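You operate a simulated robot arm through the tools that you are given. There is no shell and no other tool. Be economical: measure what you need, move in short steps, check, and stop when the job is done.

You are at the controls of a simulated two-armed robot. One attempt, no reset.

JOB
Close down the centrifuge: lid up, runs display to 0, power off, then wipe the splash.
Fine: the pad goes back on the blue mat. What is to be rubbed or washed off counts as gone when no trace of it is left.

Only the result counts: the job must be done as asked and must still hold three seconds after the hand-in. Knocking over, shifting, dropping, spilling or breaking anything else fails it. Lids that push on must go on centred and level and be pressed home; caps that screw on are set level and turned clockwise until they are tight.

ROBOT AND FRAMES
Two 7-joint arms with fingered hands on one trunk, on a base that drives. Base frame: it is fixed to the floor where the robot stands at the start and does not move with it; the origin is under the middle of the robot, x ahead of it, y to its left, z up. Lengths are in m, angles in degrees, forces in N, time in s.
The left shoulder is at the start at [0.075, 0.17, 1.187], the right one opposite. With the tool pointing down near the work surface each hand reaches from about 0.1 to 0.3 m from the robot's upright axis, wherever it stands, measured 20 degrees to its own side. Places, roughly: blue mat by the centrifuge [0.9, -0.6, 0.9]; blue splash [1.1, 0, 0.9]; bucket cap (14x6x9 cm) [0.8, 0.5, 0.9]; centrifuge [0.9, 0.2, 0.7]; centrifuge brake switch [0.7, -0.1, 0.9]; centrifuge cool switch [0.7, -0.1, 0.9]; centrifuge lid [0.9, 0.3, 0.9]; centrifuge minutes knob [0.5, 0.3, 0.9]; centrifuge power switch [0.6, -0.1, 0.8]; centrifuge reset button [0.9, -0.1, 0.9]; centrifuge speed knob [0.5, 0.4, 0.9]. Payload 4 kg a hand.
Tool frame (each hand has its own): the origin (TCP) lies between the finger pads and is the grasp point; the fingertips stand 0.026 m ahead of it; z points along the fingers, y is the line along which they close. Largest opening 0.132 m; the body of the gripper starts 0.073 m behind the TCP. The gripper is a hand of 4 fingers: y runs from the thumb to the fingers, the wrist lies at [0, 0, -0.224] in the tool frame, and closing takes about 1.5 s.
Orientation is that of the tool frame in the base frame, as a unit quaternion [x, y, z, w]. With the fingers straight down and closing along the base's y, the tool's x points along the base's -x, its y along +y and its z along -z.

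CONTROLS
- The arms move only by the tool arm_command. It takes "left_moves", "right_moves" or both (then of equal length, played together; a hand with none holds still); each is a list of rows, each an object of numbers (a shift or turn left out is 0, a gripper value left out holds the last): "wx", "wy", "wz": the turn, a rotation vector about the base's x, y, z in degrees; "x", "y", "z": the shift along the base's x, y, z in m; "jaw": the opening, from 0 (shut) to 1 (fully open). In form: [{"wx": .., "wy": .., "wz": .., "x": .., "y": .., "z": .., "jaw": ..}, ...]. A call has 1 to 12 rows; each row shifts and turns the commanded pose from where the row before left it. Rows are played at 5 a second. More than 0.05 m and 8.6 degrees between two rows, or a gripper value outside its range, and nothing of the call is played. Where a pose cannot be reached the arm comes as near as it can. A force on the tool above 40 N (or 10 N above the force at the start of the call, whichever is more), or a blocked arm, ends the call early, and 0.2 s more pass. Each finger travels about 0.108 m/s and halts on what it meets, pressing with about 21 N; the grip force reading is that of the motor and also rises with nothing between the fingers. The clock runs only during rows and for 0.2 s after the last one: add rows that do not move to give the fingers time. It gives the time, the measured TCP pose, the force on the tool (base axes), the opening and the grip force at its end, in the units of the frame above (readings bear some noise), with the torque about the TCP (base axes, N m) and any sound that the robot's microphone picked up.
- Cameras (640 x 400 px; columns grow to the right, rows downward): "scene" is now at [0.1636, 0.0244, 1.3674]; the picture's right is [0.29, -0.96, 0.00], its down [-0.53, -0.16, -0.83] and it looks along [0.80, 0.24, -0.55] (base axes); focal length 224 px, centre (320, 200). "left" rides on the left gripper at [-0.073, 0.006, -0.094] in its tool frame; the picture's right is [-0.08, -1.00, 0.00], its down [0.78, -0.06, -0.62] and it looks along [0.61, -0.05, 0.79] (tool axes); focal length 230 px, centre (320, 200). "right" rides on the right gripper at [0.073, 0.006, -0.094] in its tool frame; the picture's right is [-0.08, 1.00, 0.00], its down [-0.78, -0.06, -0.62] and it looks along [-0.61, -0.05, 0.79] (tool axes); focal length 230 px, centre (320, 200). There is no depth. A picture from a camera that has moved, and an enlarged one, comes with that camera's place and axes in the base frame and with its lens.
- snapshot(camera): a new picture of that camera. It takes no simulated time.
- raise_lower(by): slides the trunk up (or, below 0, down) by that many m; the arms and the scene camera ride with it, the base frame stays. It gives what a move gives, with no picture.
- drive_base(legs): drives the robot by 1 to 6 legs, each [ahead, left, turn to the left] in m, m and degrees, along the robot's own axes; the way and the turn of a leg run together, so that a leg with both is an arc; at most 1.5 m and 180 degrees a leg. The arms and the cameras ride along, it lands a little off, and it stops where it bumps. It gives what a move gives.
- set_grasp(shape, hand): the hand has 4 fingers and takes this shape, open, in about a second: jaw (thumb against the fingers, like two jaws); tri (thumb and two fingers); tip (a fingertip pinch); poke (one finger out to press); point (the index stretched); flat (the hand flat); cup (the hand cupped); fist (a fist). The gripper value then closes the fingers along that shape, each until it touches; the sizes above hold for jaw. It gives what a move gives, with no picture.
- aim_head(pan, tilt): turns the head with the scene camera to pan (to the left, within 80 degrees either way) and tilt (down, from -29 to 69), counted from straight ahead of the robot. It gives what a move gives.
- inspect(camera, box): a new picture of the part [left, top, right, bottom] of that camera's present view, enlarged. It takes no simulated time.
- close_job(): hands the job in; it is judged then, once.

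Work in short steps. Places have to be worked out from the pictures, the camera data and where the tool is seen: move nearer, look again, correct. Check each grasp and each placing, and mend what went wrong. You have 120 turns and 92 pictures in all, those below and enlarged ones among them. Open the grippers and draw the arms clear of the work before you hand the job in, unless the task says otherwise; then end with one line.

The tools are called as a command line: name --argument value ..., lists and objects as JSON in quotes. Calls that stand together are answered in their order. arm_command: Moves the arms, as the interface text tells. Its arguments: {"type":"object","properties":{"left_moves":{"type":"array","items":{"type":"object","properties":{"wx":{"type":"number"},"wy":{"type":"number"},"wz":{"type":"number"},"x":{"type":"number"},"y":{"type":"number"},"z":{"type":"number"},"jaw":{"type":"number"}}}},"right_moves":{"type":"array","items":{"type":"object","properties":{"wx":{"type":"number"},"wy":{"type":"number"},"wz":{"type":"number"},"x":{"type":"number"},"y":{"type":"number"},"z":{"type":"number"},"jaw":{"type":"number"}}}}},"required":[]} The other tools are called the same way: raise_lower (by) slides the trunk up or down; set_grasp (shape, hand) gives the hand a shape; drive_base (legs) drives the base; aim_head (pan, tilt) turns the head that bears the scene camera; snapshot (camera) takes a picture; inspect (camera, box) takes an enlarged picture of a part of a camera's view; close_job () hands the job in.

At the start:

```text
time: 0.0
left_eef_pos: [0.5719, 0.2799, 1.0009]
left_orientation: [0.0, 1.0, 0.0, 0.002]
left_contact_force: [0.4, 0.0, 0.3]
left_torque: [0.0, -0.02, -0.01]
left_opening: 0.1318
left_finger_force: 0.0
left_shape: jaw
right_eef_pos: [0.5744, -0.276, 0.9992]
right_orientation: [0.001, 1.0, 0.0, 0.001]
right_contact_force: [0.0, 0.2, 0.2]
right_torque: [0.01, -0.01, -0.03]
right_opening: 0.1318
right_finger_force: 0.1
right_shape: jaw
trunk travel left (down, up): [-0.2, 0.151]
robot x, y, heading: [0.0011, -0.0027, 0.0]
head pan, tilt: [16.9, 33.7]
```

scene: 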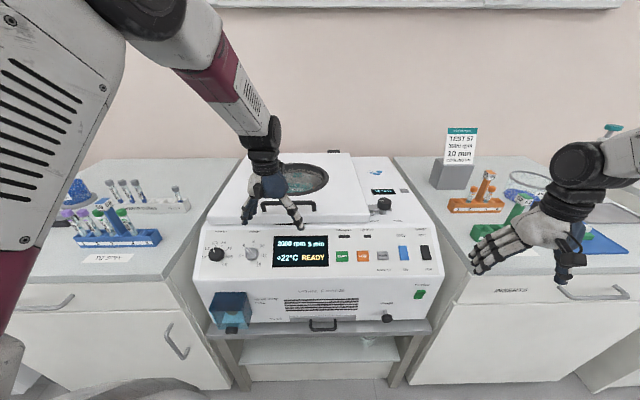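
right: 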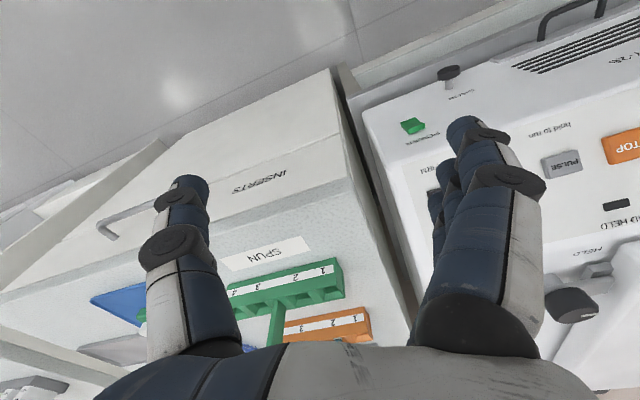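
left: 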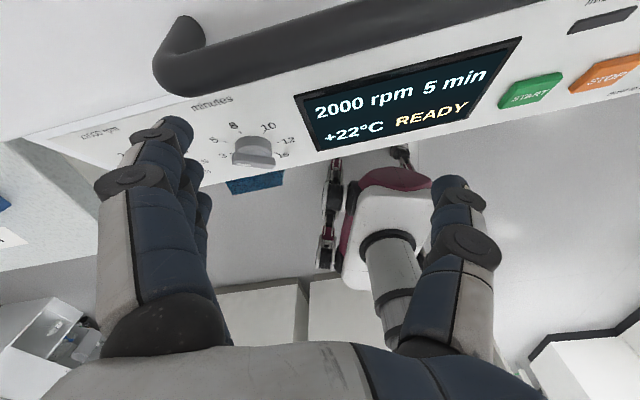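

The arms block part of the view, so I'll look at the control panel and the top enlarged.

inspect --camera "scene" --box '[190, 220, 450, 340]'

inspect --camera "scene" --box '[220, 130, 440, 240]'

inspect --camera "scene" --box '[420, 120, 640, 300]'

```text
2.46 times, centred on (320, 280) of scene
camera zoom: at [0.1636, 0.0244, 1.3674], right [0.29, -0.96, 0.0], down [-0.53, -0.16, -0.83], along [0.8, 0.24, -0.55], focal length 553 px, centre (320, 3)
```

zoom: 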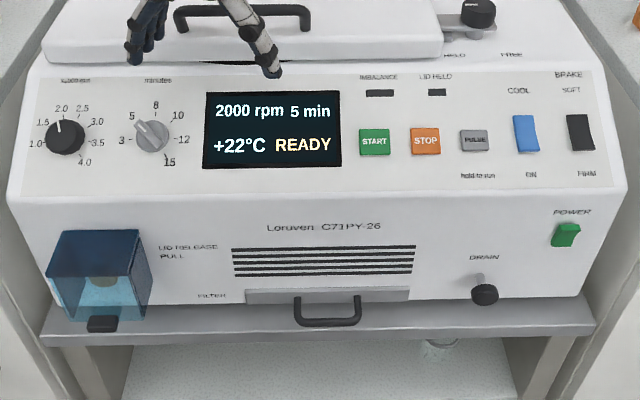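

```text
2.91 times, centred on (330, 185) of scene
camera zoom: at [0.1636, 0.0244, 1.3674], right [0.29, -0.96, 0.0], down [-0.53, -0.16, -0.83], along [0.8, 0.24, -0.55], focal length 653 px, centre (291, 244)
```

zoom: 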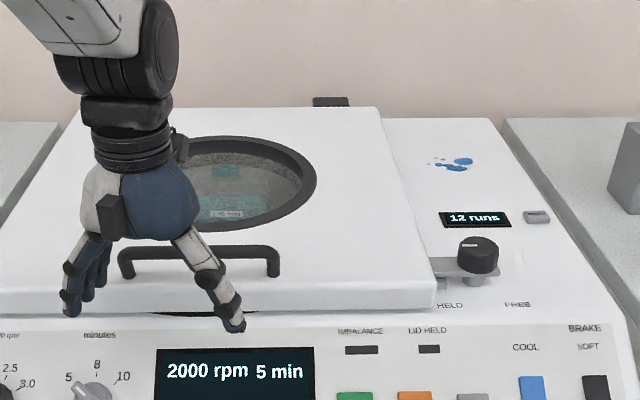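

```text
2.22 times, centred on (530, 210) of scene
camera zoom: at [0.1636, 0.0244, 1.3674], right [0.29, -0.96, 0.0], down [-0.53, -0.16, -0.83], along [0.8, 0.24, -0.55], focal length 499 px, centre (-147, 178)
```

zoom: 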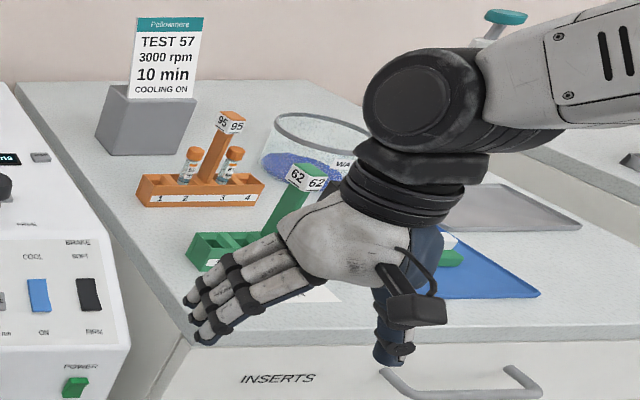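

I'll turn the head right to see the blue mat and pad, and look at the wrist cameras' context.

aim_head --pan -35 --tilt 35

snapshot --camera "scene"

```text
time: 1.2
left_eef_pos: [0.5737, 0.2786, 0.9997]
left_orientation: [-0.001, 1.0, 0.0, 0.001]
left_contact_force: [0.2, 0.5, 0.6]
left_torque: [0.0, 0.03, -0.01]
left_opening: 0.1316
left_finger_force: 0.1
left_shape: jaw
right_eef_pos: [0.5729, -0.2774, 1.0007]
right_orientation: [0.0, 1.0, 0.0, 0.0]
right_contact_force: [0.5, 0.6, -0.6]
right_torque: [0.03, -0.04, 0.01]
right_opening: 0.1318
right_finger_force: 0.1
right_shape: jaw
trunk travel left (down, up): [-0.2, 0.151]
robot x, y, heading: [0.001, -0.0019, -0.2]
head pan, tilt: [-35.0, 35.0]
```

```text
85 pictures are left
camera scene: at [0.1508, -0.0517, 1.3654], right [-0.57, -0.82, 0.0], down [-0.47, 0.33, -0.82], along [0.67, -0.47, -0.57], focal length 224 px, centre (320, 200)
```

scene: 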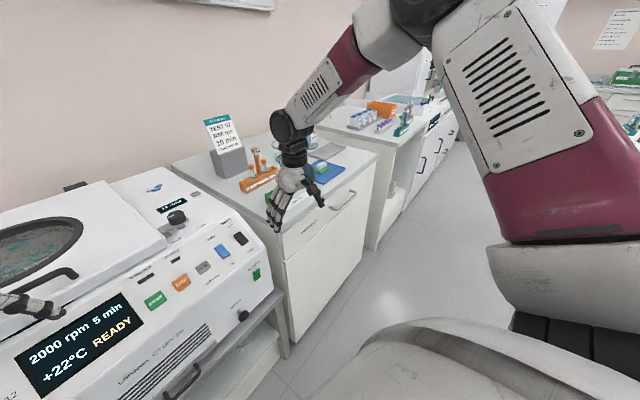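

inspect --camera "scene" --box '[200, 110, 360, 210]'

inspect --camera "scene" --box '[0, 160, 280, 335]'

```text
4.00 times, centred on (280, 160) of scene
camera zoom: at [0.1508, -0.0517, 1.3654], right [-0.57, -0.82, 0.0], down [-0.47, 0.33, -0.82], along [0.67, -0.47, -0.57], focal length 898 px, centre (480, 360)
```

zoom: 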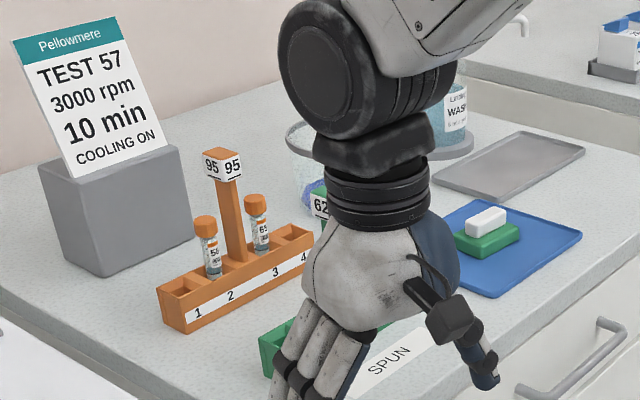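

```text
2.29 times, centred on (140, 248) of scene
camera zoom: at [0.1508, -0.0517, 1.3654], right [-0.57, -0.82, 0.0], down [-0.47, 0.33, -0.82], along [0.67, -0.47, -0.57], focal length 513 px, centre (731, 91)
```

zoom: 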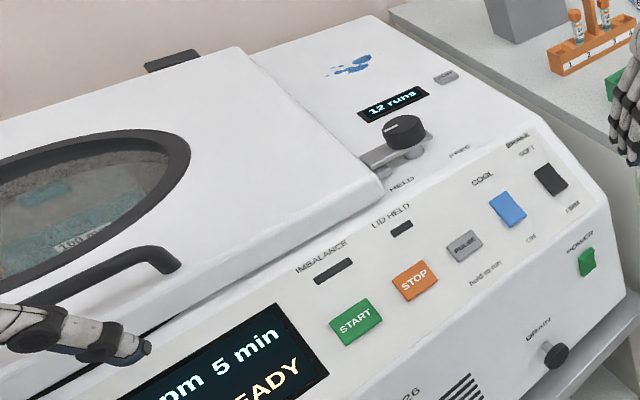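

The pad (green with white grip) sits on the mat; the lid has a HELD/FREE latch knob at about (0.815, 0.0, 0.95). The machine is yawed about 17° left, so I raise the trunk and square the robot up to it.

raise_lower --by 0.12

drive_base --legs '[[0, 0, 17]]'

aim_head --pan 0 --tilt 45

snapshot --camera "scene"

```text
time: 2.7
left_eef_pos: [0.5735, 0.2793, 1.12]
left_orientation: [0.0, 1.0, 0.0, 0.001]
left_contact_force: [0.0, 1.3, 0.0]
left_torque: [0.01, -0.04, 0.02]
left_opening: 0.1317
left_finger_force: 0.1
left_shape: jaw
right_eef_pos: [0.5751, -0.277, 1.1192]
right_orientation: [0.0, 1.0, 0.0, -0.001]
right_contact_force: [0.4, 0.0, -0.4]
right_torque: [-0.02, 0.03, 0.01]
right_opening: 0.132
right_finger_force: 0.0
right_shape: jaw
trunk travel left (down, up): [-0.32, 0.031]
robot x, y, heading: [0.0014, 0.0005, -0.2]
head pan, tilt: [-35.0, 35.0]
```

```text
time: 4.1
left_eef_pos: [0.4683, 0.4333, 1.1202]
left_orientation: [-0.146, 0.989, 0.0, 0.0]
left_contact_force: [0.5, -0.5, -0.3]
left_torque: [0.0, -0.05, 0.02]
left_opening: 0.1318
left_finger_force: 0.0
left_shape: jaw
right_eef_pos: [0.6283, -0.0999, 1.1195]
right_orientation: [-0.147, 0.989, 0.0, 0.0]
right_contact_force: [0.1, 0.3, 0.3]
right_torque: [-0.01, 0.0, 0.0]
right_opening: 0.1318
right_finger_force: 0.0
right_shape: jaw
trunk travel left (down, up): [-0.32, 0.031]
robot x, y, heading: [0.0026, 0.0009, 16.6]
head pan, tilt: [-35.0, 35.0]
```

```text
time: 5.1
left_eef_pos: [0.4677, 0.4318, 1.1205]
left_orientation: [-0.146, 0.989, 0.0, 0.001]
left_contact_force: [-0.1, 0.2, 0.0]
left_torque: [0.03, -0.02, -0.01]
left_opening: 0.1319
left_finger_force: 0.0
left_shape: jaw
right_eef_pos: [0.6288, -0.1, 1.1201]
right_orientation: [-0.146, 0.989, 0.0, -0.001]
right_contact_force: [-0.2, 0.2, 0.6]
right_torque: [0.01, -0.01, 0.01]
right_opening: 0.1316
right_finger_force: 0.1
right_shape: jaw
trunk travel left (down, up): [-0.32, 0.031]
robot x, y, heading: [-0.0025, -0.0022, 16.9]
head pan, tilt: [0.0, 45.0]
```

```text
82 pictures are left
camera scene: at [0.1192, 0.0337, 1.4727], right [0.29, -0.96, 0.0], down [-0.68, -0.2, -0.71], along [0.68, 0.2, -0.71], focal length 224 px, centre (320, 200)
```

scene: 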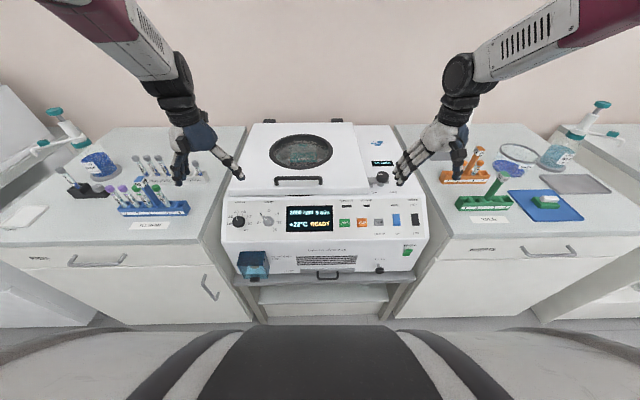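

The view is squared up. I'll carry the right hand over the latch knob (about 0.815, 0.0) while still high, to test reach and get a close view.

arm_command --right_moves '[{"x": 0.037, "y": 0.02}, {"x": 0.037, "y": 0.02}, {"x": 0.037, "y": 0.02}, {"x": 0.037, "y": 0.02}, {"x": 0.037, "y": 0.02}, {}]'

snapshot --camera "right"

inspect --camera "scene" --box '[220, 110, 460, 260]'

```text
time: 6.5
left_eef_pos: [0.4693, 0.4328, 1.1205]
left_orientation: [-0.146, 0.989, -0.001, 0.0]
left_contact_force: [0.2, -0.2, 0.1]
left_torque: [0.02, 0.01, 0.0]
left_opening: 0.1319
left_finger_force: 0.1
left_shape: jaw
right_eef_pos: [0.7519, -0.0289, 1.1174]
right_orientation: [-0.146, 0.989, 0.0, 0.0]
right_contact_force: [0.1, -0.9, 1.0]
right_torque: [-0.03, 0.0, -0.02]
right_opening: 0.132
right_finger_force: 0.0
right_shape: jaw
right hand out of reach, approached as far as the arm can: row 4, 5
trunk travel left (down, up): [-0.32, 0.031]
robot x, y, heading: [0.003, 0.0007, 17.0]
head pan, tilt: [0.0, 45.0]
```

```text
81 pictures are left
camera right: at [0.6805, -0.0436, 1.2098], right [-0.21, 0.98, 0.0], down [0.77, 0.17, 0.62], along [0.6, 0.13, -0.79], focal length 230 px, centre (320, 200)
```

right: 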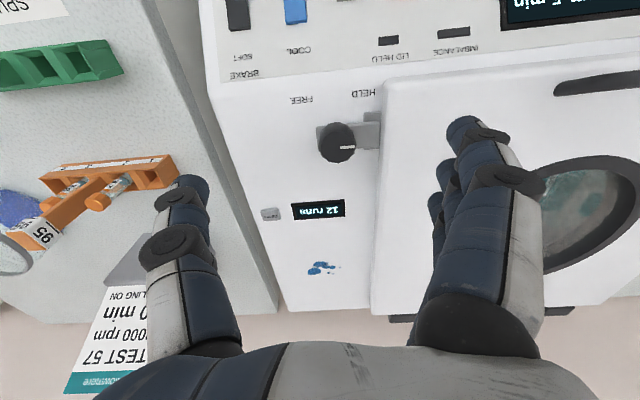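

```text
2.67 times, centred on (340, 185) of scene
camera zoom: at [0.1191, 0.0337, 1.4727], right [0.29, -0.96, 0.0], down [-0.68, -0.2, -0.71], along [0.68, 0.2, -0.71], focal length 599 px, centre (267, 240)
```

zoom: 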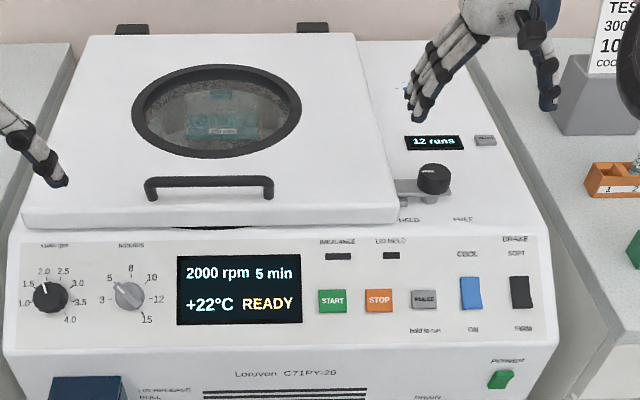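

The arm tops out at about 0.71 m ahead, so the base needs to come closer. I'll look steeply down to judge the free space before the table.

aim_head --pan 0 --tilt 69

snapshot --camera "scene"

```text
time: 7.3
left_eef_pos: [0.4665, 0.4336, 1.1214]
left_orientation: [-0.146, 0.989, 0.001, 0.001]
left_contact_force: [0.8, 0.2, 0.4]
left_torque: [-0.01, 0.03, 0.02]
left_opening: 0.1319
left_finger_force: 0.0
left_shape: jaw
right_eef_pos: [0.7524, -0.0276, 1.1174]
right_orientation: [-0.147, 0.989, -0.001, 0.0]
right_contact_force: [0.0, 0.3, 0.6]
right_torque: [0.01, -0.01, 0.01]
right_opening: 0.132
right_finger_force: 0.0
right_shape: jaw
trunk travel left (down, up): [-0.32, 0.031]
robot x, y, heading: [0.0007, -0.003, 16.7]
head pan, tilt: [0.0, 68.8]
```

```text
79 pictures are left
camera scene: at [0.0949, 0.0264, 1.4438], right [0.29, -0.96, 0.0], down [-0.89, -0.27, -0.36], along [0.35, 0.1, -0.93], focal length 224 px, centre (320, 200)
```

scene: 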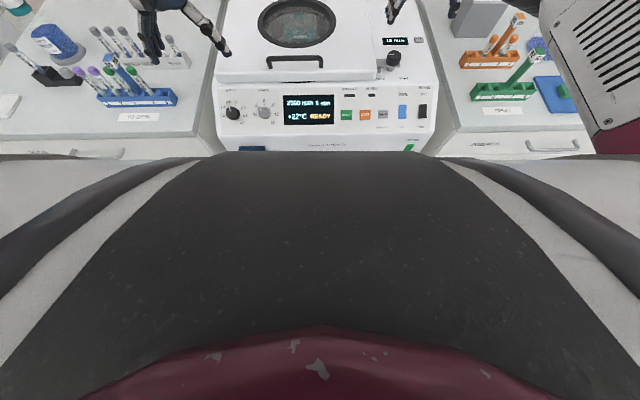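

The chest reaches roughly 0.25–0.3 m ahead; the table front is at about 0.47. I'll drive ahead 0.12 m carefully.

drive_base --legs '[[0.12, 0, 0]]'

aim_head --pan -10 --tilt 45

snapshot --camera "scene"

snapshot --camera "right"

```text
time: 8.6
left_eef_pos: [0.5757, 0.467, 1.119]
left_orientation: [-0.147, 0.989, 0.001, 0.001]
left_contact_force: [0.7, 0.4, -0.6]
left_torque: [-0.02, 0.03, -0.04]
left_opening: 0.1315
left_finger_force: 0.1
left_shape: jaw
right_eef_pos: [0.8635, 0.0058, 1.1172]
right_orientation: [-0.147, 0.989, -0.001, 0.0]
right_contact_force: [-0.7, -0.2, -0.8]
right_torque: [-0.02, -0.02, 0.02]
right_opening: 0.132
right_finger_force: 0.0
right_shape: jaw
trunk travel left (down, up): [-0.32, 0.031]
robot x, y, heading: [0.1099, 0.0312, 17.1]
head pan, tilt: [0.0, 68.8]
```

```text
time: 9.4
left_eef_pos: [0.5756, 0.467, 1.1201]
left_orientation: [-0.147, 0.989, 0.0, 0.001]
left_contact_force: [0.7, 1.2, -0.1]
left_torque: [-0.03, -0.02, 0.01]
left_opening: 0.1315
left_finger_force: 0.2
left_shape: jaw
right_eef_pos: [0.862, 0.0059, 1.1168]
right_orientation: [-0.146, 0.989, 0.0, 0.0]
right_contact_force: [0.4, 0.1, 0.4]
right_torque: [0.0, -0.03, -0.03]
right_opening: 0.1317
right_finger_force: 0.1
right_shape: jaw
trunk travel left (down, up): [-0.32, 0.031]
robot x, y, heading: [0.1114, 0.0347, 17.0]
head pan, tilt: [-10.0, 45.0]
```

```text
78 pictures are left
camera scene: at [0.2313, 0.0531, 1.4726], right [0.12, -0.99, 0.0], down [-0.7, -0.08, -0.71], along [0.7, 0.08, -0.71], focal length 224 px, centre (320, 200)
```

scene: 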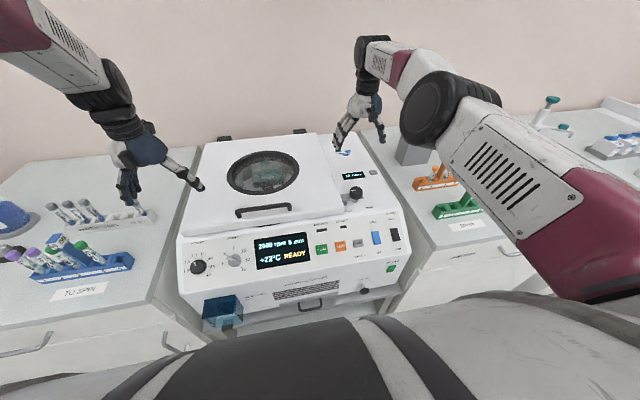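

```text
77 pictures are left
camera right: at [0.7901, -0.0095, 1.21], right [-0.22, 0.98, 0.0], down [0.77, 0.17, 0.62], along [0.6, 0.13, -0.79], focal length 230 px, centre (320, 200)
```

right: 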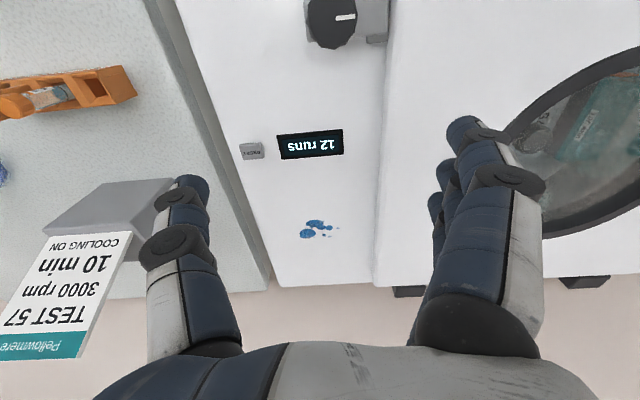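

The latch knob top resolves to about (0.79, 0.0, 0.95), with the lid edge about 5 cm left of it. I'll turn the hand −90° so the fingers close fore-aft and bring it above the knob.

arm_command --right_moves '[{"wz": -8.2, "x": -0.0065}, {"wz": -8.2, "x": -0.0065}, {"wz": -8.2, "x": -0.0065}, {"wz": -8.2, "x": -0.0065}, {"wz": -8.2, "x": -0.0065}, {"wz": -8.2, "x": -0.0065}, {"wz": -8.2, "x": -0.0065}, {"wz": -8.2, "x": -0.0065}, {"wz": -8.2, "x": -0.0065}, {"wz": -8.2, "x": -0.0065}, {"wz": -8.0, "x": -0.0065, "y": -0.005}, {}]'

snapshot --camera "right"

inspect --camera "scene" --box '[280, 110, 440, 210]'

```text
time: 12.1
left_eef_pos: [0.5766, 0.4668, 1.1203]
left_orientation: [-0.147, 0.989, -0.001, 0.001]
left_contact_force: [-0.5, 0.4, 0.0]
left_torque: [-0.01, 0.01, -0.01]
left_opening: 0.132
left_finger_force: 0.1
left_shape: jaw
right_eef_pos: [0.7911, 0.0009, 1.1156]
right_orientation: [0.596, 0.803, 0.001, -0.001]
right_contact_force: [-0.4, -0.4, 0.1]
right_torque: [-0.01, -0.01, -0.05]
right_opening: 0.1319
right_finger_force: 0.0
right_shape: jaw
trunk travel left (down, up): [-0.32, 0.031]
robot x, y, heading: [0.1138, 0.0344, 17.0]
head pan, tilt: [-10.0, 45.0]
```

```text
76 pictures are left
camera right: at [0.7744, 0.0726, 1.2085], right [0.98, 0.21, 0.0], down [0.17, -0.77, 0.62], along [0.13, -0.6, -0.79], focal length 230 px, centre (320, 200)
```

right: 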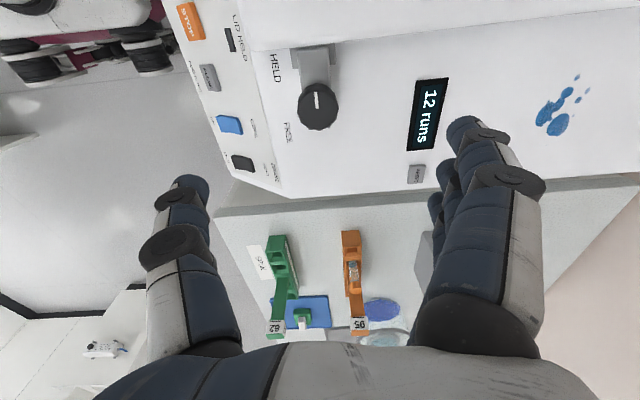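

```text
4.00 times, centred on (360, 160) of scene
camera zoom: at [0.2316, 0.0532, 1.4726], right [0.12, -0.99, 0.0], down [-0.7, -0.08, -0.71], along [0.7, 0.08, -0.71], focal length 898 px, centre (160, 360)
```

zoom: 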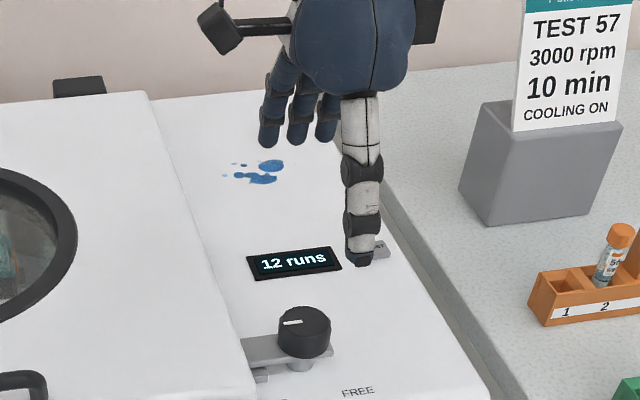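

Consistent knob fix (0.787, 0.001, 0.949). Descending to straddle it.

arm_command --right_moves '[{"x": -0.004, "z": -0.04}, {"z": -0.04}, {"z": -0.04}, {"z": -0.025}, {}]'

inspect --camera "scene" --box '[280, 110, 440, 210]'

snapshot --camera "right"

```text
time: 13.2
left_eef_pos: [0.5757, 0.4661, 1.1208]
left_orientation: [-0.147, 0.989, 0.0, 0.001]
left_contact_force: [-0.5, 0.2, 0.4]
left_torque: [0.0, -0.01, 0.01]
left_opening: 0.1319
left_finger_force: 0.1
left_shape: jaw
right_eef_pos: [0.7858, 0.0003, 0.9714]
right_orientation: [0.595, 0.804, 0.0, -0.001]
right_contact_force: [-0.3, 0.5, -0.1]
right_torque: [0.03, -0.01, 0.01]
right_opening: 0.1319
right_finger_force: 0.0
right_shape: jaw
trunk travel left (down, up): [-0.32, 0.031]
robot x, y, heading: [0.1075, 0.0348, 17.0]
head pan, tilt: [-10.0, 45.0]
```

```text
4.00 times, centred on (360, 160) of scene
camera zoom: at [0.2312, 0.0531, 1.4727], right [0.12, -0.99, 0.0], down [-0.7, -0.08, -0.71], along [0.7, 0.08, -0.71], focal length 898 px, centre (160, 360)
```

zoom: 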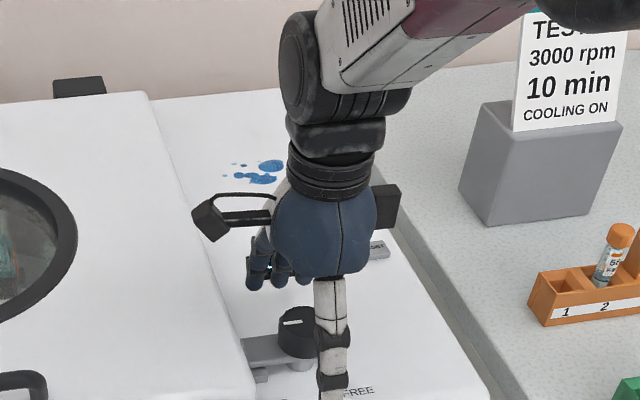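

```text
73 pictures are left
camera right: at [0.7697, 0.0725, 1.065], right [0.98, 0.22, 0.0], down [0.17, -0.77, 0.62], along [0.13, -0.6, -0.79], focal length 230 px, centre (320, 200)
```

right: 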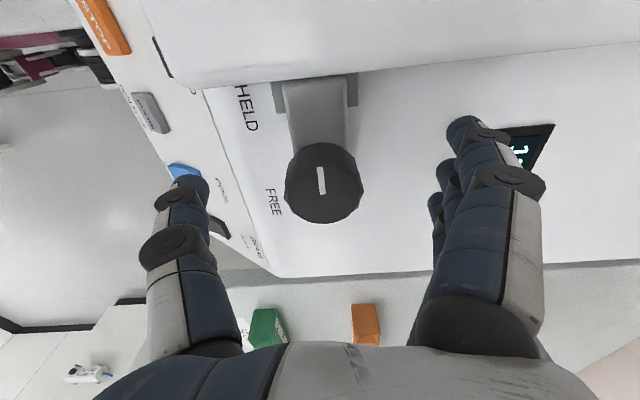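

Knob is centred between thumb and fingers. I'll lower 1.2 cm more and close gently around it.

arm_command --right_moves '[{"x": 0.002, "y": -0.002, "z": -0.012}, {"jaw": 0.6}, {"jaw": 0.4}, {"jaw": 0.2}, {"jaw": 0.2}, {"jaw": 0.2}, {"jaw": 0.2}]'

snapshot --camera "right"

```text
time: 14.8
left_eef_pos: [0.5775, 0.4681, 1.1197]
left_orientation: [-0.147, 0.989, 0.0, 0.0]
left_contact_force: [0.2, -0.3, -0.2]
left_torque: [0.01, 0.01, -0.01]
left_opening: 0.132
left_finger_force: 0.1
left_shape: jaw
right_eef_pos: [0.7875, -0.0017, 0.9597]
right_orientation: [0.596, 0.803, -0.001, 0.0]
right_contact_force: [-0.5, -0.9, -5.6]
right_torque: [-0.01, -0.09, 0.0]
right_opening: 0.0331
right_finger_force: 21.0
right_shape: jaw
trunk travel left (down, up): [-0.32, 0.031]
robot x, y, heading: [0.1104, 0.0332, 16.7]
head pan, tilt: [-10.0, 45.0]
```

```text
72 pictures are left
camera right: at [0.7719, 0.0706, 1.0521], right [0.98, 0.22, 0.0], down [0.17, -0.77, 0.62], along [0.13, -0.6, -0.79], focal length 230 px, centre (320, 200)
```

right: 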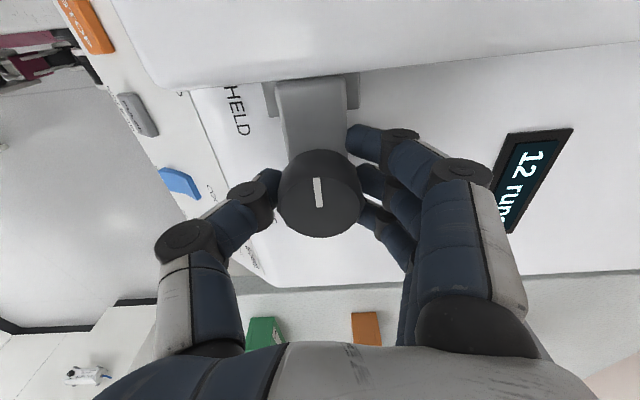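

The knob is gripped. I turn it counter-clockwise (from above) by 40° and check.

arm_command --right_moves '[{"wz": 8}, {"wz": 8}, {"wz": 8}, {"wz": 8}, {"wz": 8}]'

snapshot --camera "right"

```text
time: 16.1
left_eef_pos: [0.5785, 0.4669, 1.121]
left_orientation: [-0.148, 0.989, 0.001, 0.001]
left_contact_force: [0.2, 0.2, 0.5]
left_torque: [0.0, 0.04, 0.05]
left_opening: 0.1317
left_finger_force: 0.1
left_shape: jaw
right_eef_pos: [0.7898, 0.0002, 0.9586]
right_orientation: [0.284, 0.959, 0.0, 0.0]
right_contact_force: [1.7, -1.0, -5.8]
right_torque: [0.25, -0.09, -0.19]
right_opening: 0.0332
right_finger_force: 21.1
right_shape: jaw
trunk travel left (down, up): [-0.32, 0.031]
robot x, y, heading: [0.1096, 0.0322, 16.7]
head pan, tilt: [-10.0, 45.0]
```

```text
71 pictures are left
camera right: at [0.7305, 0.0436, 1.0525], right [0.61, 0.79, 0.0], down [0.62, -0.48, 0.62], along [0.49, -0.37, -0.79], focal length 230 px, centre (320, 200)
```

right: 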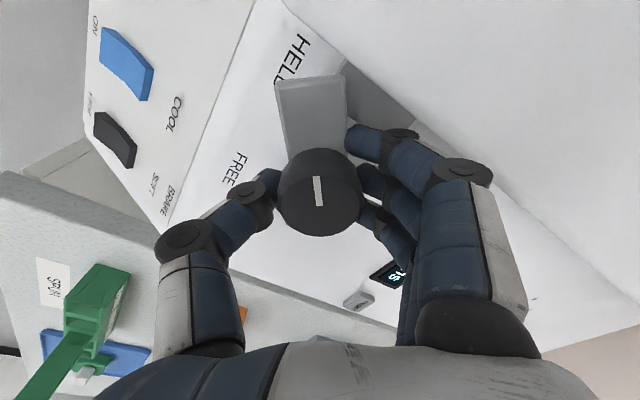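

It turns easily and the lever is swinging off the lid. Continuing toward FREE.

arm_command --right_moves '[{"wz": 8}, {"wz": 8}, {"wz": 8}, {"wz": 8}, {"wz": 8}, {"wz": 8}]'

snapshot --camera "right"

```text
time: 17.4
left_eef_pos: [0.5776, 0.467, 1.1196]
left_orientation: [-0.147, 0.989, 0.0, -0.001]
left_contact_force: [0.6, -0.1, -0.3]
left_torque: [-0.02, -0.01, 0.0]
left_opening: 0.132
left_finger_force: 0.0
left_shape: jaw
right_eef_pos: [0.7891, -0.0007, 0.9587]
right_orientation: [-0.13, 0.992, 0.0, 0.0]
right_contact_force: [4.1, 5.8, -5.6]
right_torque: [0.15, -0.02, 0.0]
right_opening: 0.033
right_finger_force: 20.7
right_shape: jaw
trunk travel left (down, up): [-0.32, 0.031]
robot x, y, heading: [0.1094, 0.0353, 16.7]
head pan, tilt: [-10.0, 45.0]
```

```text
70 pictures are left
camera right: at [0.7166, -0.0136, 1.0522], right [-0.18, 0.98, 0.0], down [0.77, 0.14, 0.62], along [0.61, 0.11, -0.79], focal length 230 px, centre (320, 200)
```

right: 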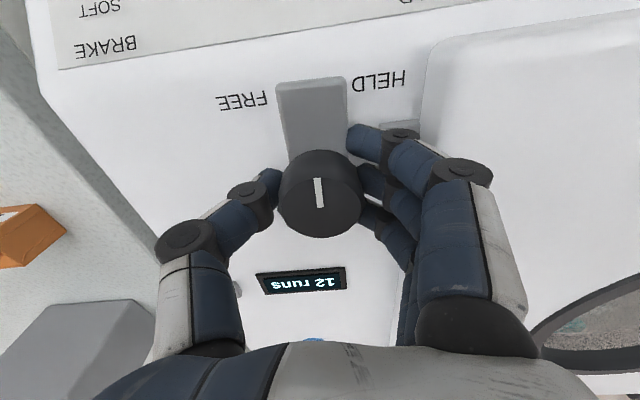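

The lever now sits between HELD and FREE; I'll continue until it reaches FREE or a stop.

arm_command --right_moves '[{"wz": 8}, {"wz": 8}, {"wz": 8}, {"wz": 8}, {"wz": 8}]'

snapshot --camera "right"

```text
time: 18.6
left_eef_pos: [0.578, 0.4686, 1.1192]
left_orientation: [-0.147, 0.989, -0.001, 0.0]
left_contact_force: [0.4, -0.1, 0.4]
left_torque: [0.0, 0.03, 0.01]
left_opening: 0.1316
left_finger_force: 0.1
left_shape: jaw
right_eef_pos: [0.7901, 0.0018, 0.9598]
right_orientation: [-0.459, 0.889, 0.0, -0.001]
right_contact_force: [7.5, 16.8, -7.6]
right_torque: [0.39, -0.14, -3.18]
right_opening: 0.0359
right_finger_force: 21.3
right_shape: jaw
trunk travel left (down, up): [-0.32, 0.031]
robot x, y, heading: [0.1118, 0.0332, 17.3]
head pan, tilt: [-10.0, 45.0]
```

```text
69 pictures are left
camera right: at [0.743, -0.0547, 1.053], right [-0.77, 0.64, 0.0], down [0.5, 0.6, 0.62], along [0.39, 0.48, -0.79], focal length 230 px, centre (320, 200)
```

right: 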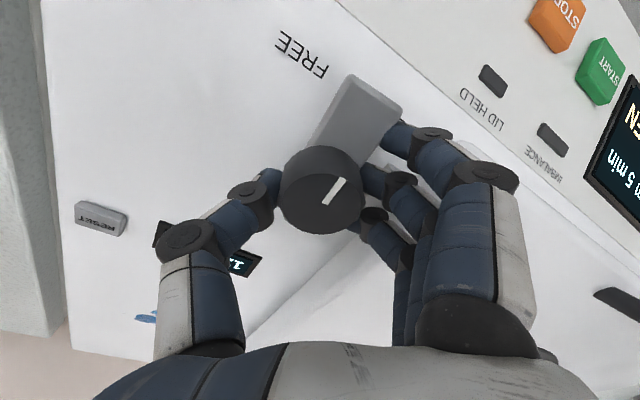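

The stop is reached and the display now ends in "…EN" (OPEN). I release the knob and lift off, then look at the display and lid.

arm_command --right_moves '[{"wz": -8}, {"wz": -7, "jaw": 0.35}, {"jaw": 0.45}, {"jaw": 0.5}, {"z": 0.04}, {"z": 0.05}, {"z": 0.05, "jaw": 1}, {}]'

snapshot --camera "scene"

inspect --camera "scene" --box '[170, 120, 410, 270]'

```text
time: 20.4
left_eef_pos: [0.5768, 0.4663, 1.1201]
left_orientation: [-0.147, 0.989, 0.0, 0.001]
left_contact_force: [0.4, -0.2, 0.6]
left_torque: [0.03, 0.02, -0.01]
left_opening: 0.1321
left_finger_force: 0.1
left_shape: jaw
right_eef_pos: [0.7903, 0.0004, 1.0977]
right_orientation: [-0.341, 0.94, 0.0, 0.0]
right_contact_force: [-0.4, 1.1, 0.5]
right_torque: [0.0, -0.01, -0.02]
right_opening: 0.1319
right_finger_force: 0.0
right_shape: jaw
trunk travel left (down, up): [-0.32, 0.031]
robot x, y, heading: [0.1118, 0.0299, 17.0]
head pan, tilt: [-10.0, 45.0]
```

```text
68 pictures are left
camera scene: at [0.232, 0.053, 1.4726], right [0.12, -0.99, 0.0], down [-0.7, -0.08, -0.71], along [0.7, 0.08, -0.71], focal length 224 px, centre (320, 200)
```

scene: 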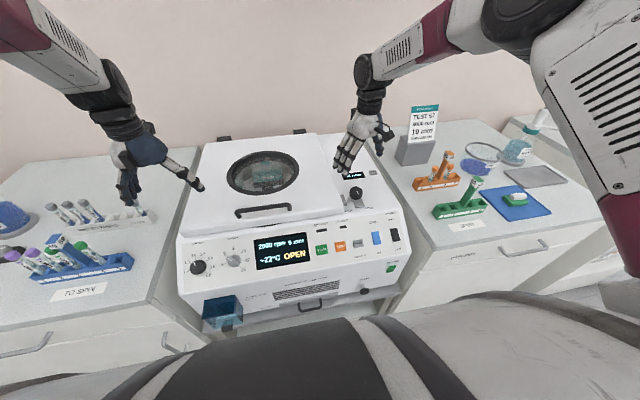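

```text
2.67 times, centred on (290, 195) of scene
camera zoom: at [0.232, 0.053, 1.4726], right [0.12, -0.99, 0.0], down [-0.7, -0.08, -0.71], along [0.7, 0.08, -0.71], focal length 599 px, centre (400, 213)
```

zoom: 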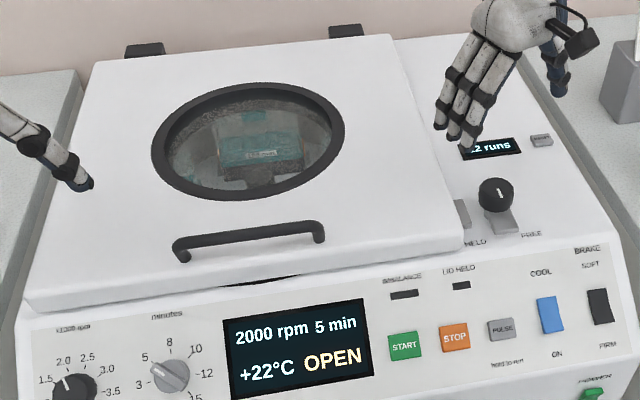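

The display reads OPEN: the lid is free. I'll turn the left hand 90° and bring it above the lid handle (about (0.64, 0.26, 1.0)), moving the right hand aside out of the lid's sweep.

arm_command --left_moves '[{"wz": 8.2, "x": 0.0057, "y": -0.0187}, {"wz": 8.2, "x": 0.0057, "y": -0.0187}, {"wz": 8.2, "x": 0.0057, "y": -0.0187}, {"wz": 8.2, "x": 0.0057, "y": -0.0187}, {"wz": 8.2, "x": 0.0057, "y": -0.0187}, {"wz": 8.2, "x": 0.0057, "y": -0.0187}, {"wz": 8.2, "x": 0.0057, "y": -0.0187}, {"wz": 8.2, "x": 0.0057, "y": -0.0187}, {"wz": 8.2, "x": 0.0057, "y": -0.0187}, {"wz": 8.2, "x": 0.0057, "y": -0.0187}, {"wz": 8.0, "x": 0.0057, "y": -0.0187}, {}]' --right_moves '[{"x": 0.005, "y": -0.03}, {"x": 0.005, "y": -0.03}, {"x": 0.005, "y": -0.03}, {"x": 0.005, "y": -0.03}, {"wz": -8}, {"wz": -8}, {"wz": -7}, {}, {}, {}, {}, {}]'

snapshot --camera "left"

snapshot --camera "scene"

```text
time: 23.1
left_eef_pos: [0.6181, 0.3259, 1.1227]
left_orientation: [0.815, -0.578, 0.032, 0.022]
left_contact_force: [0.4, 0.3, -0.5]
left_torque: [0.02, -0.01, 0.0]
left_opening: 0.1318
left_finger_force: 0.1
left_shape: jaw
left hand out of reach, approached as far as the arm can: row 10, 11
right_eef_pos: [0.808, -0.121, 1.0997]
right_orientation: [-0.146, 0.989, 0.0, 0.0]
right_contact_force: [1.2, 0.2, 0.3]
right_torque: [0.04, 0.01, 0.0]
right_opening: 0.1319
right_finger_force: 0.1
right_shape: jaw
trunk travel left (down, up): [-0.32, 0.031]
robot x, y, heading: [0.1117, 0.0344, 16.9]
head pan, tilt: [-10.0, 45.0]
```

```text
66 pictures are left
camera left: at [0.5864, 0.3986, 1.2104], right [0.92, 0.4, 0.0], down [0.3, -0.67, 0.68], along [0.27, -0.62, -0.74], focal length 230 px, centre (320, 200)
```

left: 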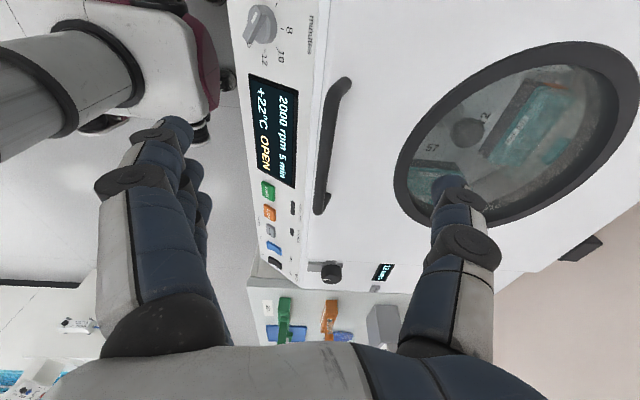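

```text
65 pictures are left
camera scene: at [0.2319, 0.0527, 1.4726], right [0.12, -0.99, 0.0], down [-0.7, -0.08, -0.71], along [0.7, 0.08, -0.71], focal length 224 px, centre (320, 200)
```

scene: 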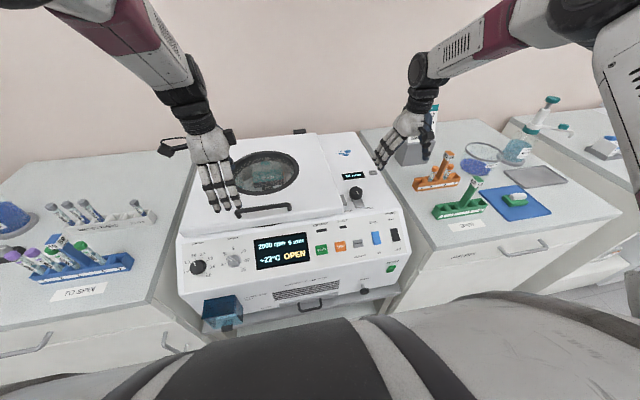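

The left wrist is near a limit here. The handle resolves to ends (0.631, 0.343) and (0.677, 0.196) at z≈0.98. I'll pull the right hand back and shift the base 0.1 m right for a better posture.

arm_command --right_moves '[{"x": -0.036, "y": -0.011, "z": 0.02}, {"x": -0.036, "y": -0.011, "z": 0.02}, {"x": -0.036, "y": -0.011, "z": 0.02}, {"x": -0.036, "y": -0.011, "z": 0.02}, {}]'

drive_base --legs '[[0, -0.1, 0]]'

arm_command --left_moves '[{"x": 0.0, "y": 0.01}, {}, {}]'

```text
time: 24.2
left_eef_pos: [0.6164, 0.3258, 1.1212]
left_orientation: [0.815, -0.578, 0.032, 0.021]
left_contact_force: [0.3, 0.2, 0.0]
left_torque: [-0.02, -0.01, 0.01]
left_opening: 0.132
left_finger_force: 0.1
left_shape: jaw
right_eef_pos: [0.6665, -0.1636, 1.1805]
right_orientation: [-0.147, 0.989, 0.001, 0.0]
right_contact_force: [0.0, -0.7, 0.3]
right_torque: [-0.01, 0.0, -0.02]
right_opening: 0.1318
right_finger_force: 0.1
right_shape: jaw
trunk travel left (down, up): [-0.32, 0.031]
robot x, y, heading: [0.1087, 0.035, 16.8]
head pan, tilt: [-10.0, 45.0]
```

```text
time: 25.8
left_eef_pos: [0.6459, 0.2305, 1.1211]
left_orientation: [0.815, -0.578, 0.032, 0.022]
left_contact_force: [1.5, -0.5, -0.2]
left_torque: [-0.01, 0.0, 0.01]
left_opening: 0.1316
left_finger_force: 0.1
left_shape: jaw
right_eef_pos: [0.6942, -0.2615, 1.1816]
right_orientation: [-0.147, 0.989, -0.001, 0.0]
right_contact_force: [0.0, 1.1, -0.5]
right_torque: [0.0, 0.0, 0.04]
right_opening: 0.132
right_finger_force: 0.0
right_shape: jaw
trunk travel left (down, up): [-0.32, 0.031]
robot x, y, heading: [0.1376, -0.0604, 17.1]
head pan, tilt: [-10.0, 45.0]
```

```text
time: 26.6
left_eef_pos: [0.6454, 0.2423, 1.121]
left_orientation: [0.815, -0.578, 0.031, 0.022]
left_contact_force: [0.3, 0.7, -0.5]
left_torque: [0.03, 0.01, -0.03]
left_opening: 0.1316
left_finger_force: 0.1
left_shape: jaw
right_eef_pos: [0.6946, -0.2609, 1.1825]
right_orientation: [-0.148, 0.989, 0.0, 0.0]
right_contact_force: [0.7, -0.2, -0.3]
right_torque: [0.0, 0.01, -0.02]
right_opening: 0.1317
right_finger_force: 0.0
right_shape: jaw
trunk travel left (down, up): [-0.32, 0.031]
robot x, y, heading: [0.1385, -0.0597, 16.9]
head pan, tilt: [-10.0, 45.0]
```

The shift is fine. Now move over the handle centre and descend to just around it.

arm_command --left_moves '[{"x": 0.005, "y": 0.014, "z": -0.035}, {"x": 0.004, "y": 0.014, "z": -0.035}, {"z": -0.035}, {}]'

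snapshot --camera "left"

inspect --camera "scene" --box '[150, 120, 390, 270]'

```text
time: 27.6
left_eef_pos: [0.6565, 0.2667, 1.0133]
left_orientation: [0.815, -0.578, 0.032, 0.022]
left_contact_force: [0.1, 0.0, -0.3]
left_torque: [0.04, 0.0, -0.02]
left_opening: 0.1319
left_finger_force: 0.2
left_shape: jaw
right_eef_pos: [0.6942, -0.2616, 1.1819]
right_orientation: [-0.147, 0.989, 0.0, -0.001]
right_contact_force: [-0.8, 0.0, -0.3]
right_torque: [0.02, -0.02, 0.02]
right_opening: 0.132
right_finger_force: 0.1
right_shape: jaw
trunk travel left (down, up): [-0.32, 0.031]
robot x, y, heading: [0.141, -0.0663, 16.8]
head pan, tilt: [-10.0, 45.0]
```

```text
64 pictures are left
camera left: at [0.6244, 0.3404, 1.1021], right [0.92, 0.4, 0.0], down [0.3, -0.67, 0.68], along [0.27, -0.62, -0.74], focal length 230 px, centre (320, 200)
```

left: 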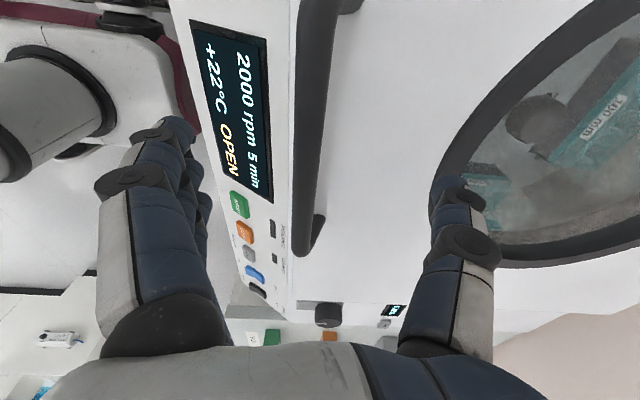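

```text
2.67 times, centred on (270, 195) of scene
camera zoom: at [0.26, -0.0432, 1.4727], right [0.12, -0.99, 0.0], down [-0.7, -0.08, -0.71], along [0.7, 0.08, -0.71], focal length 599 px, centre (453, 213)
```

zoom: 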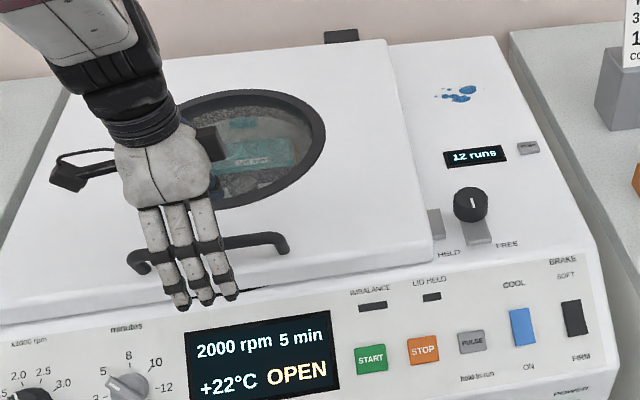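

The bar is at x≈0.651 for this y, z≈0.98. I'll lower to TCP z≈0.985 and close on the bar.

arm_command --left_moves '[{"x": -0.004, "z": -0.014}, {"z": -0.014}, {"jaw": 0.6}, {"jaw": 0.3}, {"jaw": 0.0}, {}, {}, {}, {}]'

snapshot --camera "left"

```text
time: 29.1
left_eef_pos: [0.6433, 0.264, 0.9884]
left_orientation: [0.815, -0.578, 0.028, 0.028]
left_contact_force: [-24.7, -8.6, 28.0]
left_torque: [0.14, 0.92, 0.26]
left_opening: 0.0022
left_finger_force: 21.0
left_shape: jaw
right_eef_pos: [0.6905, -0.2634, 1.1824]
right_orientation: [-0.147, 0.989, 0.0, 0.001]
right_contact_force: [0.2, -0.1, -0.1]
right_torque: [0.0, -0.01, -0.01]
right_opening: 0.132
right_finger_force: 0.0
right_shape: jaw
trunk travel left (down, up): [-0.32, 0.031]
robot x, y, heading: [0.137, -0.0604, 16.9]
head pan, tilt: [-10.0, 45.0]
stopped in row 7 (left hand): the force on the tool passed its limit at 46 N (the readings are from after the stop); the commanded pose is now the measured one
```

```text
62 pictures are left
camera left: at [0.6129, 0.3373, 1.0771], right [0.92, 0.4, -0.02], down [0.31, -0.67, 0.68], along [0.26, -0.62, -0.74], focal length 230 px, centre (320, 200)
```

left: 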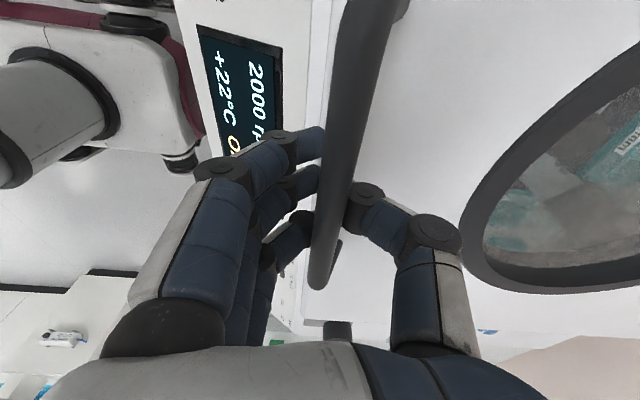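

The fingers have closed around/under the bar, hooking it. I'll lift gently by 3 cm and check that the lid follows.

arm_command --left_moves '[{"z": 0.006}, {"z": 0.01}, {"z": 0.014}, {}]'

inspect --camera "scene" --box '[150, 120, 390, 270]'

```text
time: 30.1
left_eef_pos: [0.6461, 0.2651, 1.0166]
left_orientation: [0.816, -0.576, 0.03, 0.028]
left_contact_force: [-14.3, -13.5, -1.5]
left_torque: [-0.21, 0.71, 0.19]
left_opening: 0.0008
left_finger_force: 21.1
left_shape: jaw
right_eef_pos: [0.6929, -0.2628, 1.1813]
right_orientation: [-0.147, 0.989, 0.0, 0.001]
right_contact_force: [-0.4, -0.3, 0.1]
right_torque: [0.0, -0.03, -0.01]
right_opening: 0.1324
right_finger_force: 0.0
right_shape: jaw
trunk travel left (down, up): [-0.32, 0.031]
robot x, y, heading: [0.1367, -0.0583, 16.8]
head pan, tilt: [-10.0, 45.0]
```

```text
2.67 times, centred on (270, 195) of scene
camera zoom: at [0.2587, -0.0449, 1.4728], right [0.12, -0.99, 0.0], down [-0.7, -0.08, -0.71], along [0.7, 0.09, -0.71], focal length 599 px, centre (453, 213)
```

zoom: 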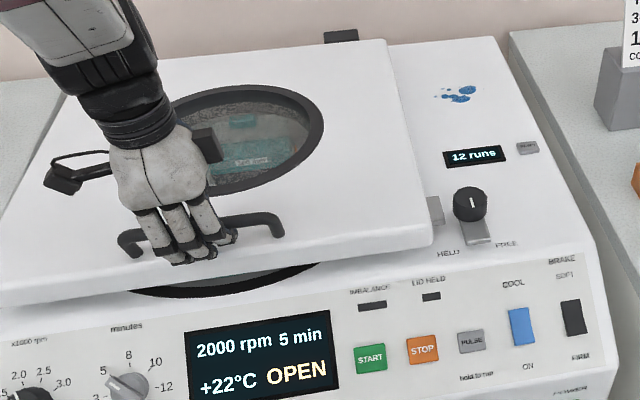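

The lid follows. I'll carry the handle along the hinge arc (hinge ~0.48 m behind), pitching the hand with it.

arm_command --left_moves '[{"x": 0.0035, "y": 0.0011, "z": 0.0247, "wx": 0.87, "wy": -2.87}, {"x": 0.0048, "y": 0.0015, "z": 0.0246, "wx": 0.87, "wy": -2.87}, {"x": 0.006, "y": 0.0018, "z": 0.0242, "wx": 0.87, "wy": -2.87}, {"x": 0.0073, "y": 0.0022, "z": 0.0239, "wx": 0.87, "wy": -2.87}, {"x": 0.0083, "y": 0.0025, "z": 0.0234, "wx": 0.87, "wy": -2.87}, {"x": 0.0096, "y": 0.0029, "z": 0.0229, "wx": 0.87, "wy": -2.87}]'

snapshot --camera "scene"

```text
time: 31.4
left_eef_pos: [0.6669, 0.2775, 1.1301]
left_orientation: [0.815, -0.566, 0.113, -0.055]
left_contact_force: [-20.3, -23.2, 4.0]
left_torque: [-0.3, 1.76, 0.43]
left_opening: 0.005
left_finger_force: 21.4
left_shape: jaw
right_eef_pos: [0.692, -0.2627, 1.1814]
right_orientation: [-0.147, 0.989, 0.0, 0.001]
right_contact_force: [-0.5, 0.9, 0.6]
right_torque: [0.03, 0.02, 0.02]
right_opening: 0.132
right_finger_force: 0.1
right_shape: jaw
trunk travel left (down, up): [-0.32, 0.031]
robot x, y, heading: [0.1379, -0.0652, 16.9]
head pan, tilt: [-10.0, 45.0]
stopped in row 6 (left hand): the force on the tool passed its limit at 41 N (the readings are from after the stop); the commanded pose is now the measured one
```

```text
60 pictures are left
camera scene: at [0.2573, -0.0454, 1.4729], right [0.12, -0.99, 0.0], down [-0.7, -0.08, -0.71], along [0.7, 0.09, -0.71], focal length 224 px, centre (320, 200)
```

scene: 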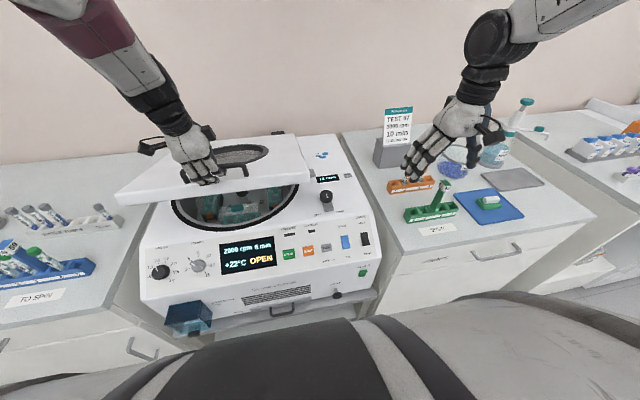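

The lid is up about 15–20°, but with sideways/backward strain. I'll loosen the grip a little (bar still hooked) and ease back to relieve it.

arm_command --left_moves '[{"jaw": 0.09, "x": -0.003, "y": -0.004}, {"x": -0.003, "y": -0.004}, {}]'

snapshot --camera "left"

```text
time: 32.2
left_eef_pos: [0.6664, 0.2789, 1.1284]
left_orientation: [0.817, -0.563, 0.115, -0.058]
left_contact_force: [2.6, 1.9, -1.6]
left_torque: [0.0, -0.02, 0.02]
left_opening: 0.0124
left_finger_force: 0.2
left_shape: jaw
right_eef_pos: [0.6947, -0.2616, 1.1808]
right_orientation: [-0.147, 0.989, 0.0, -0.001]
right_contact_force: [0.0, 0.3, -0.8]
right_torque: [0.02, 0.02, 0.01]
right_opening: 0.1317
right_finger_force: 0.2
right_shape: jaw
trunk travel left (down, up): [-0.32, 0.031]
robot x, y, heading: [0.1402, -0.0646, 16.7]
head pan, tilt: [-10.0, 45.0]
```

```text
59 pictures are left
camera left: at [0.6127, 0.3475, 1.2099], right [0.88, 0.43, 0.21], down [0.17, -0.69, 0.7], along [0.45, -0.58, -0.68], focal length 230 px, centre (320, 200)
```

left: 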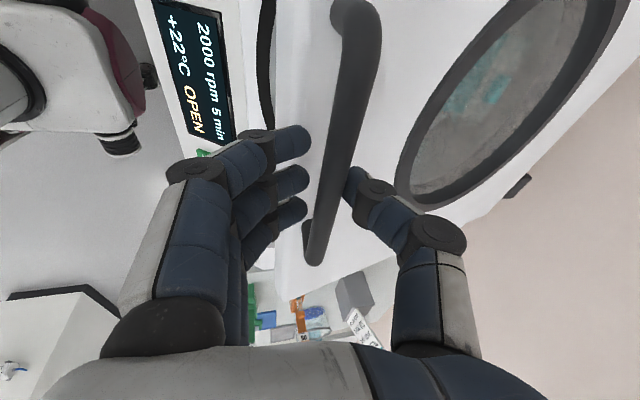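

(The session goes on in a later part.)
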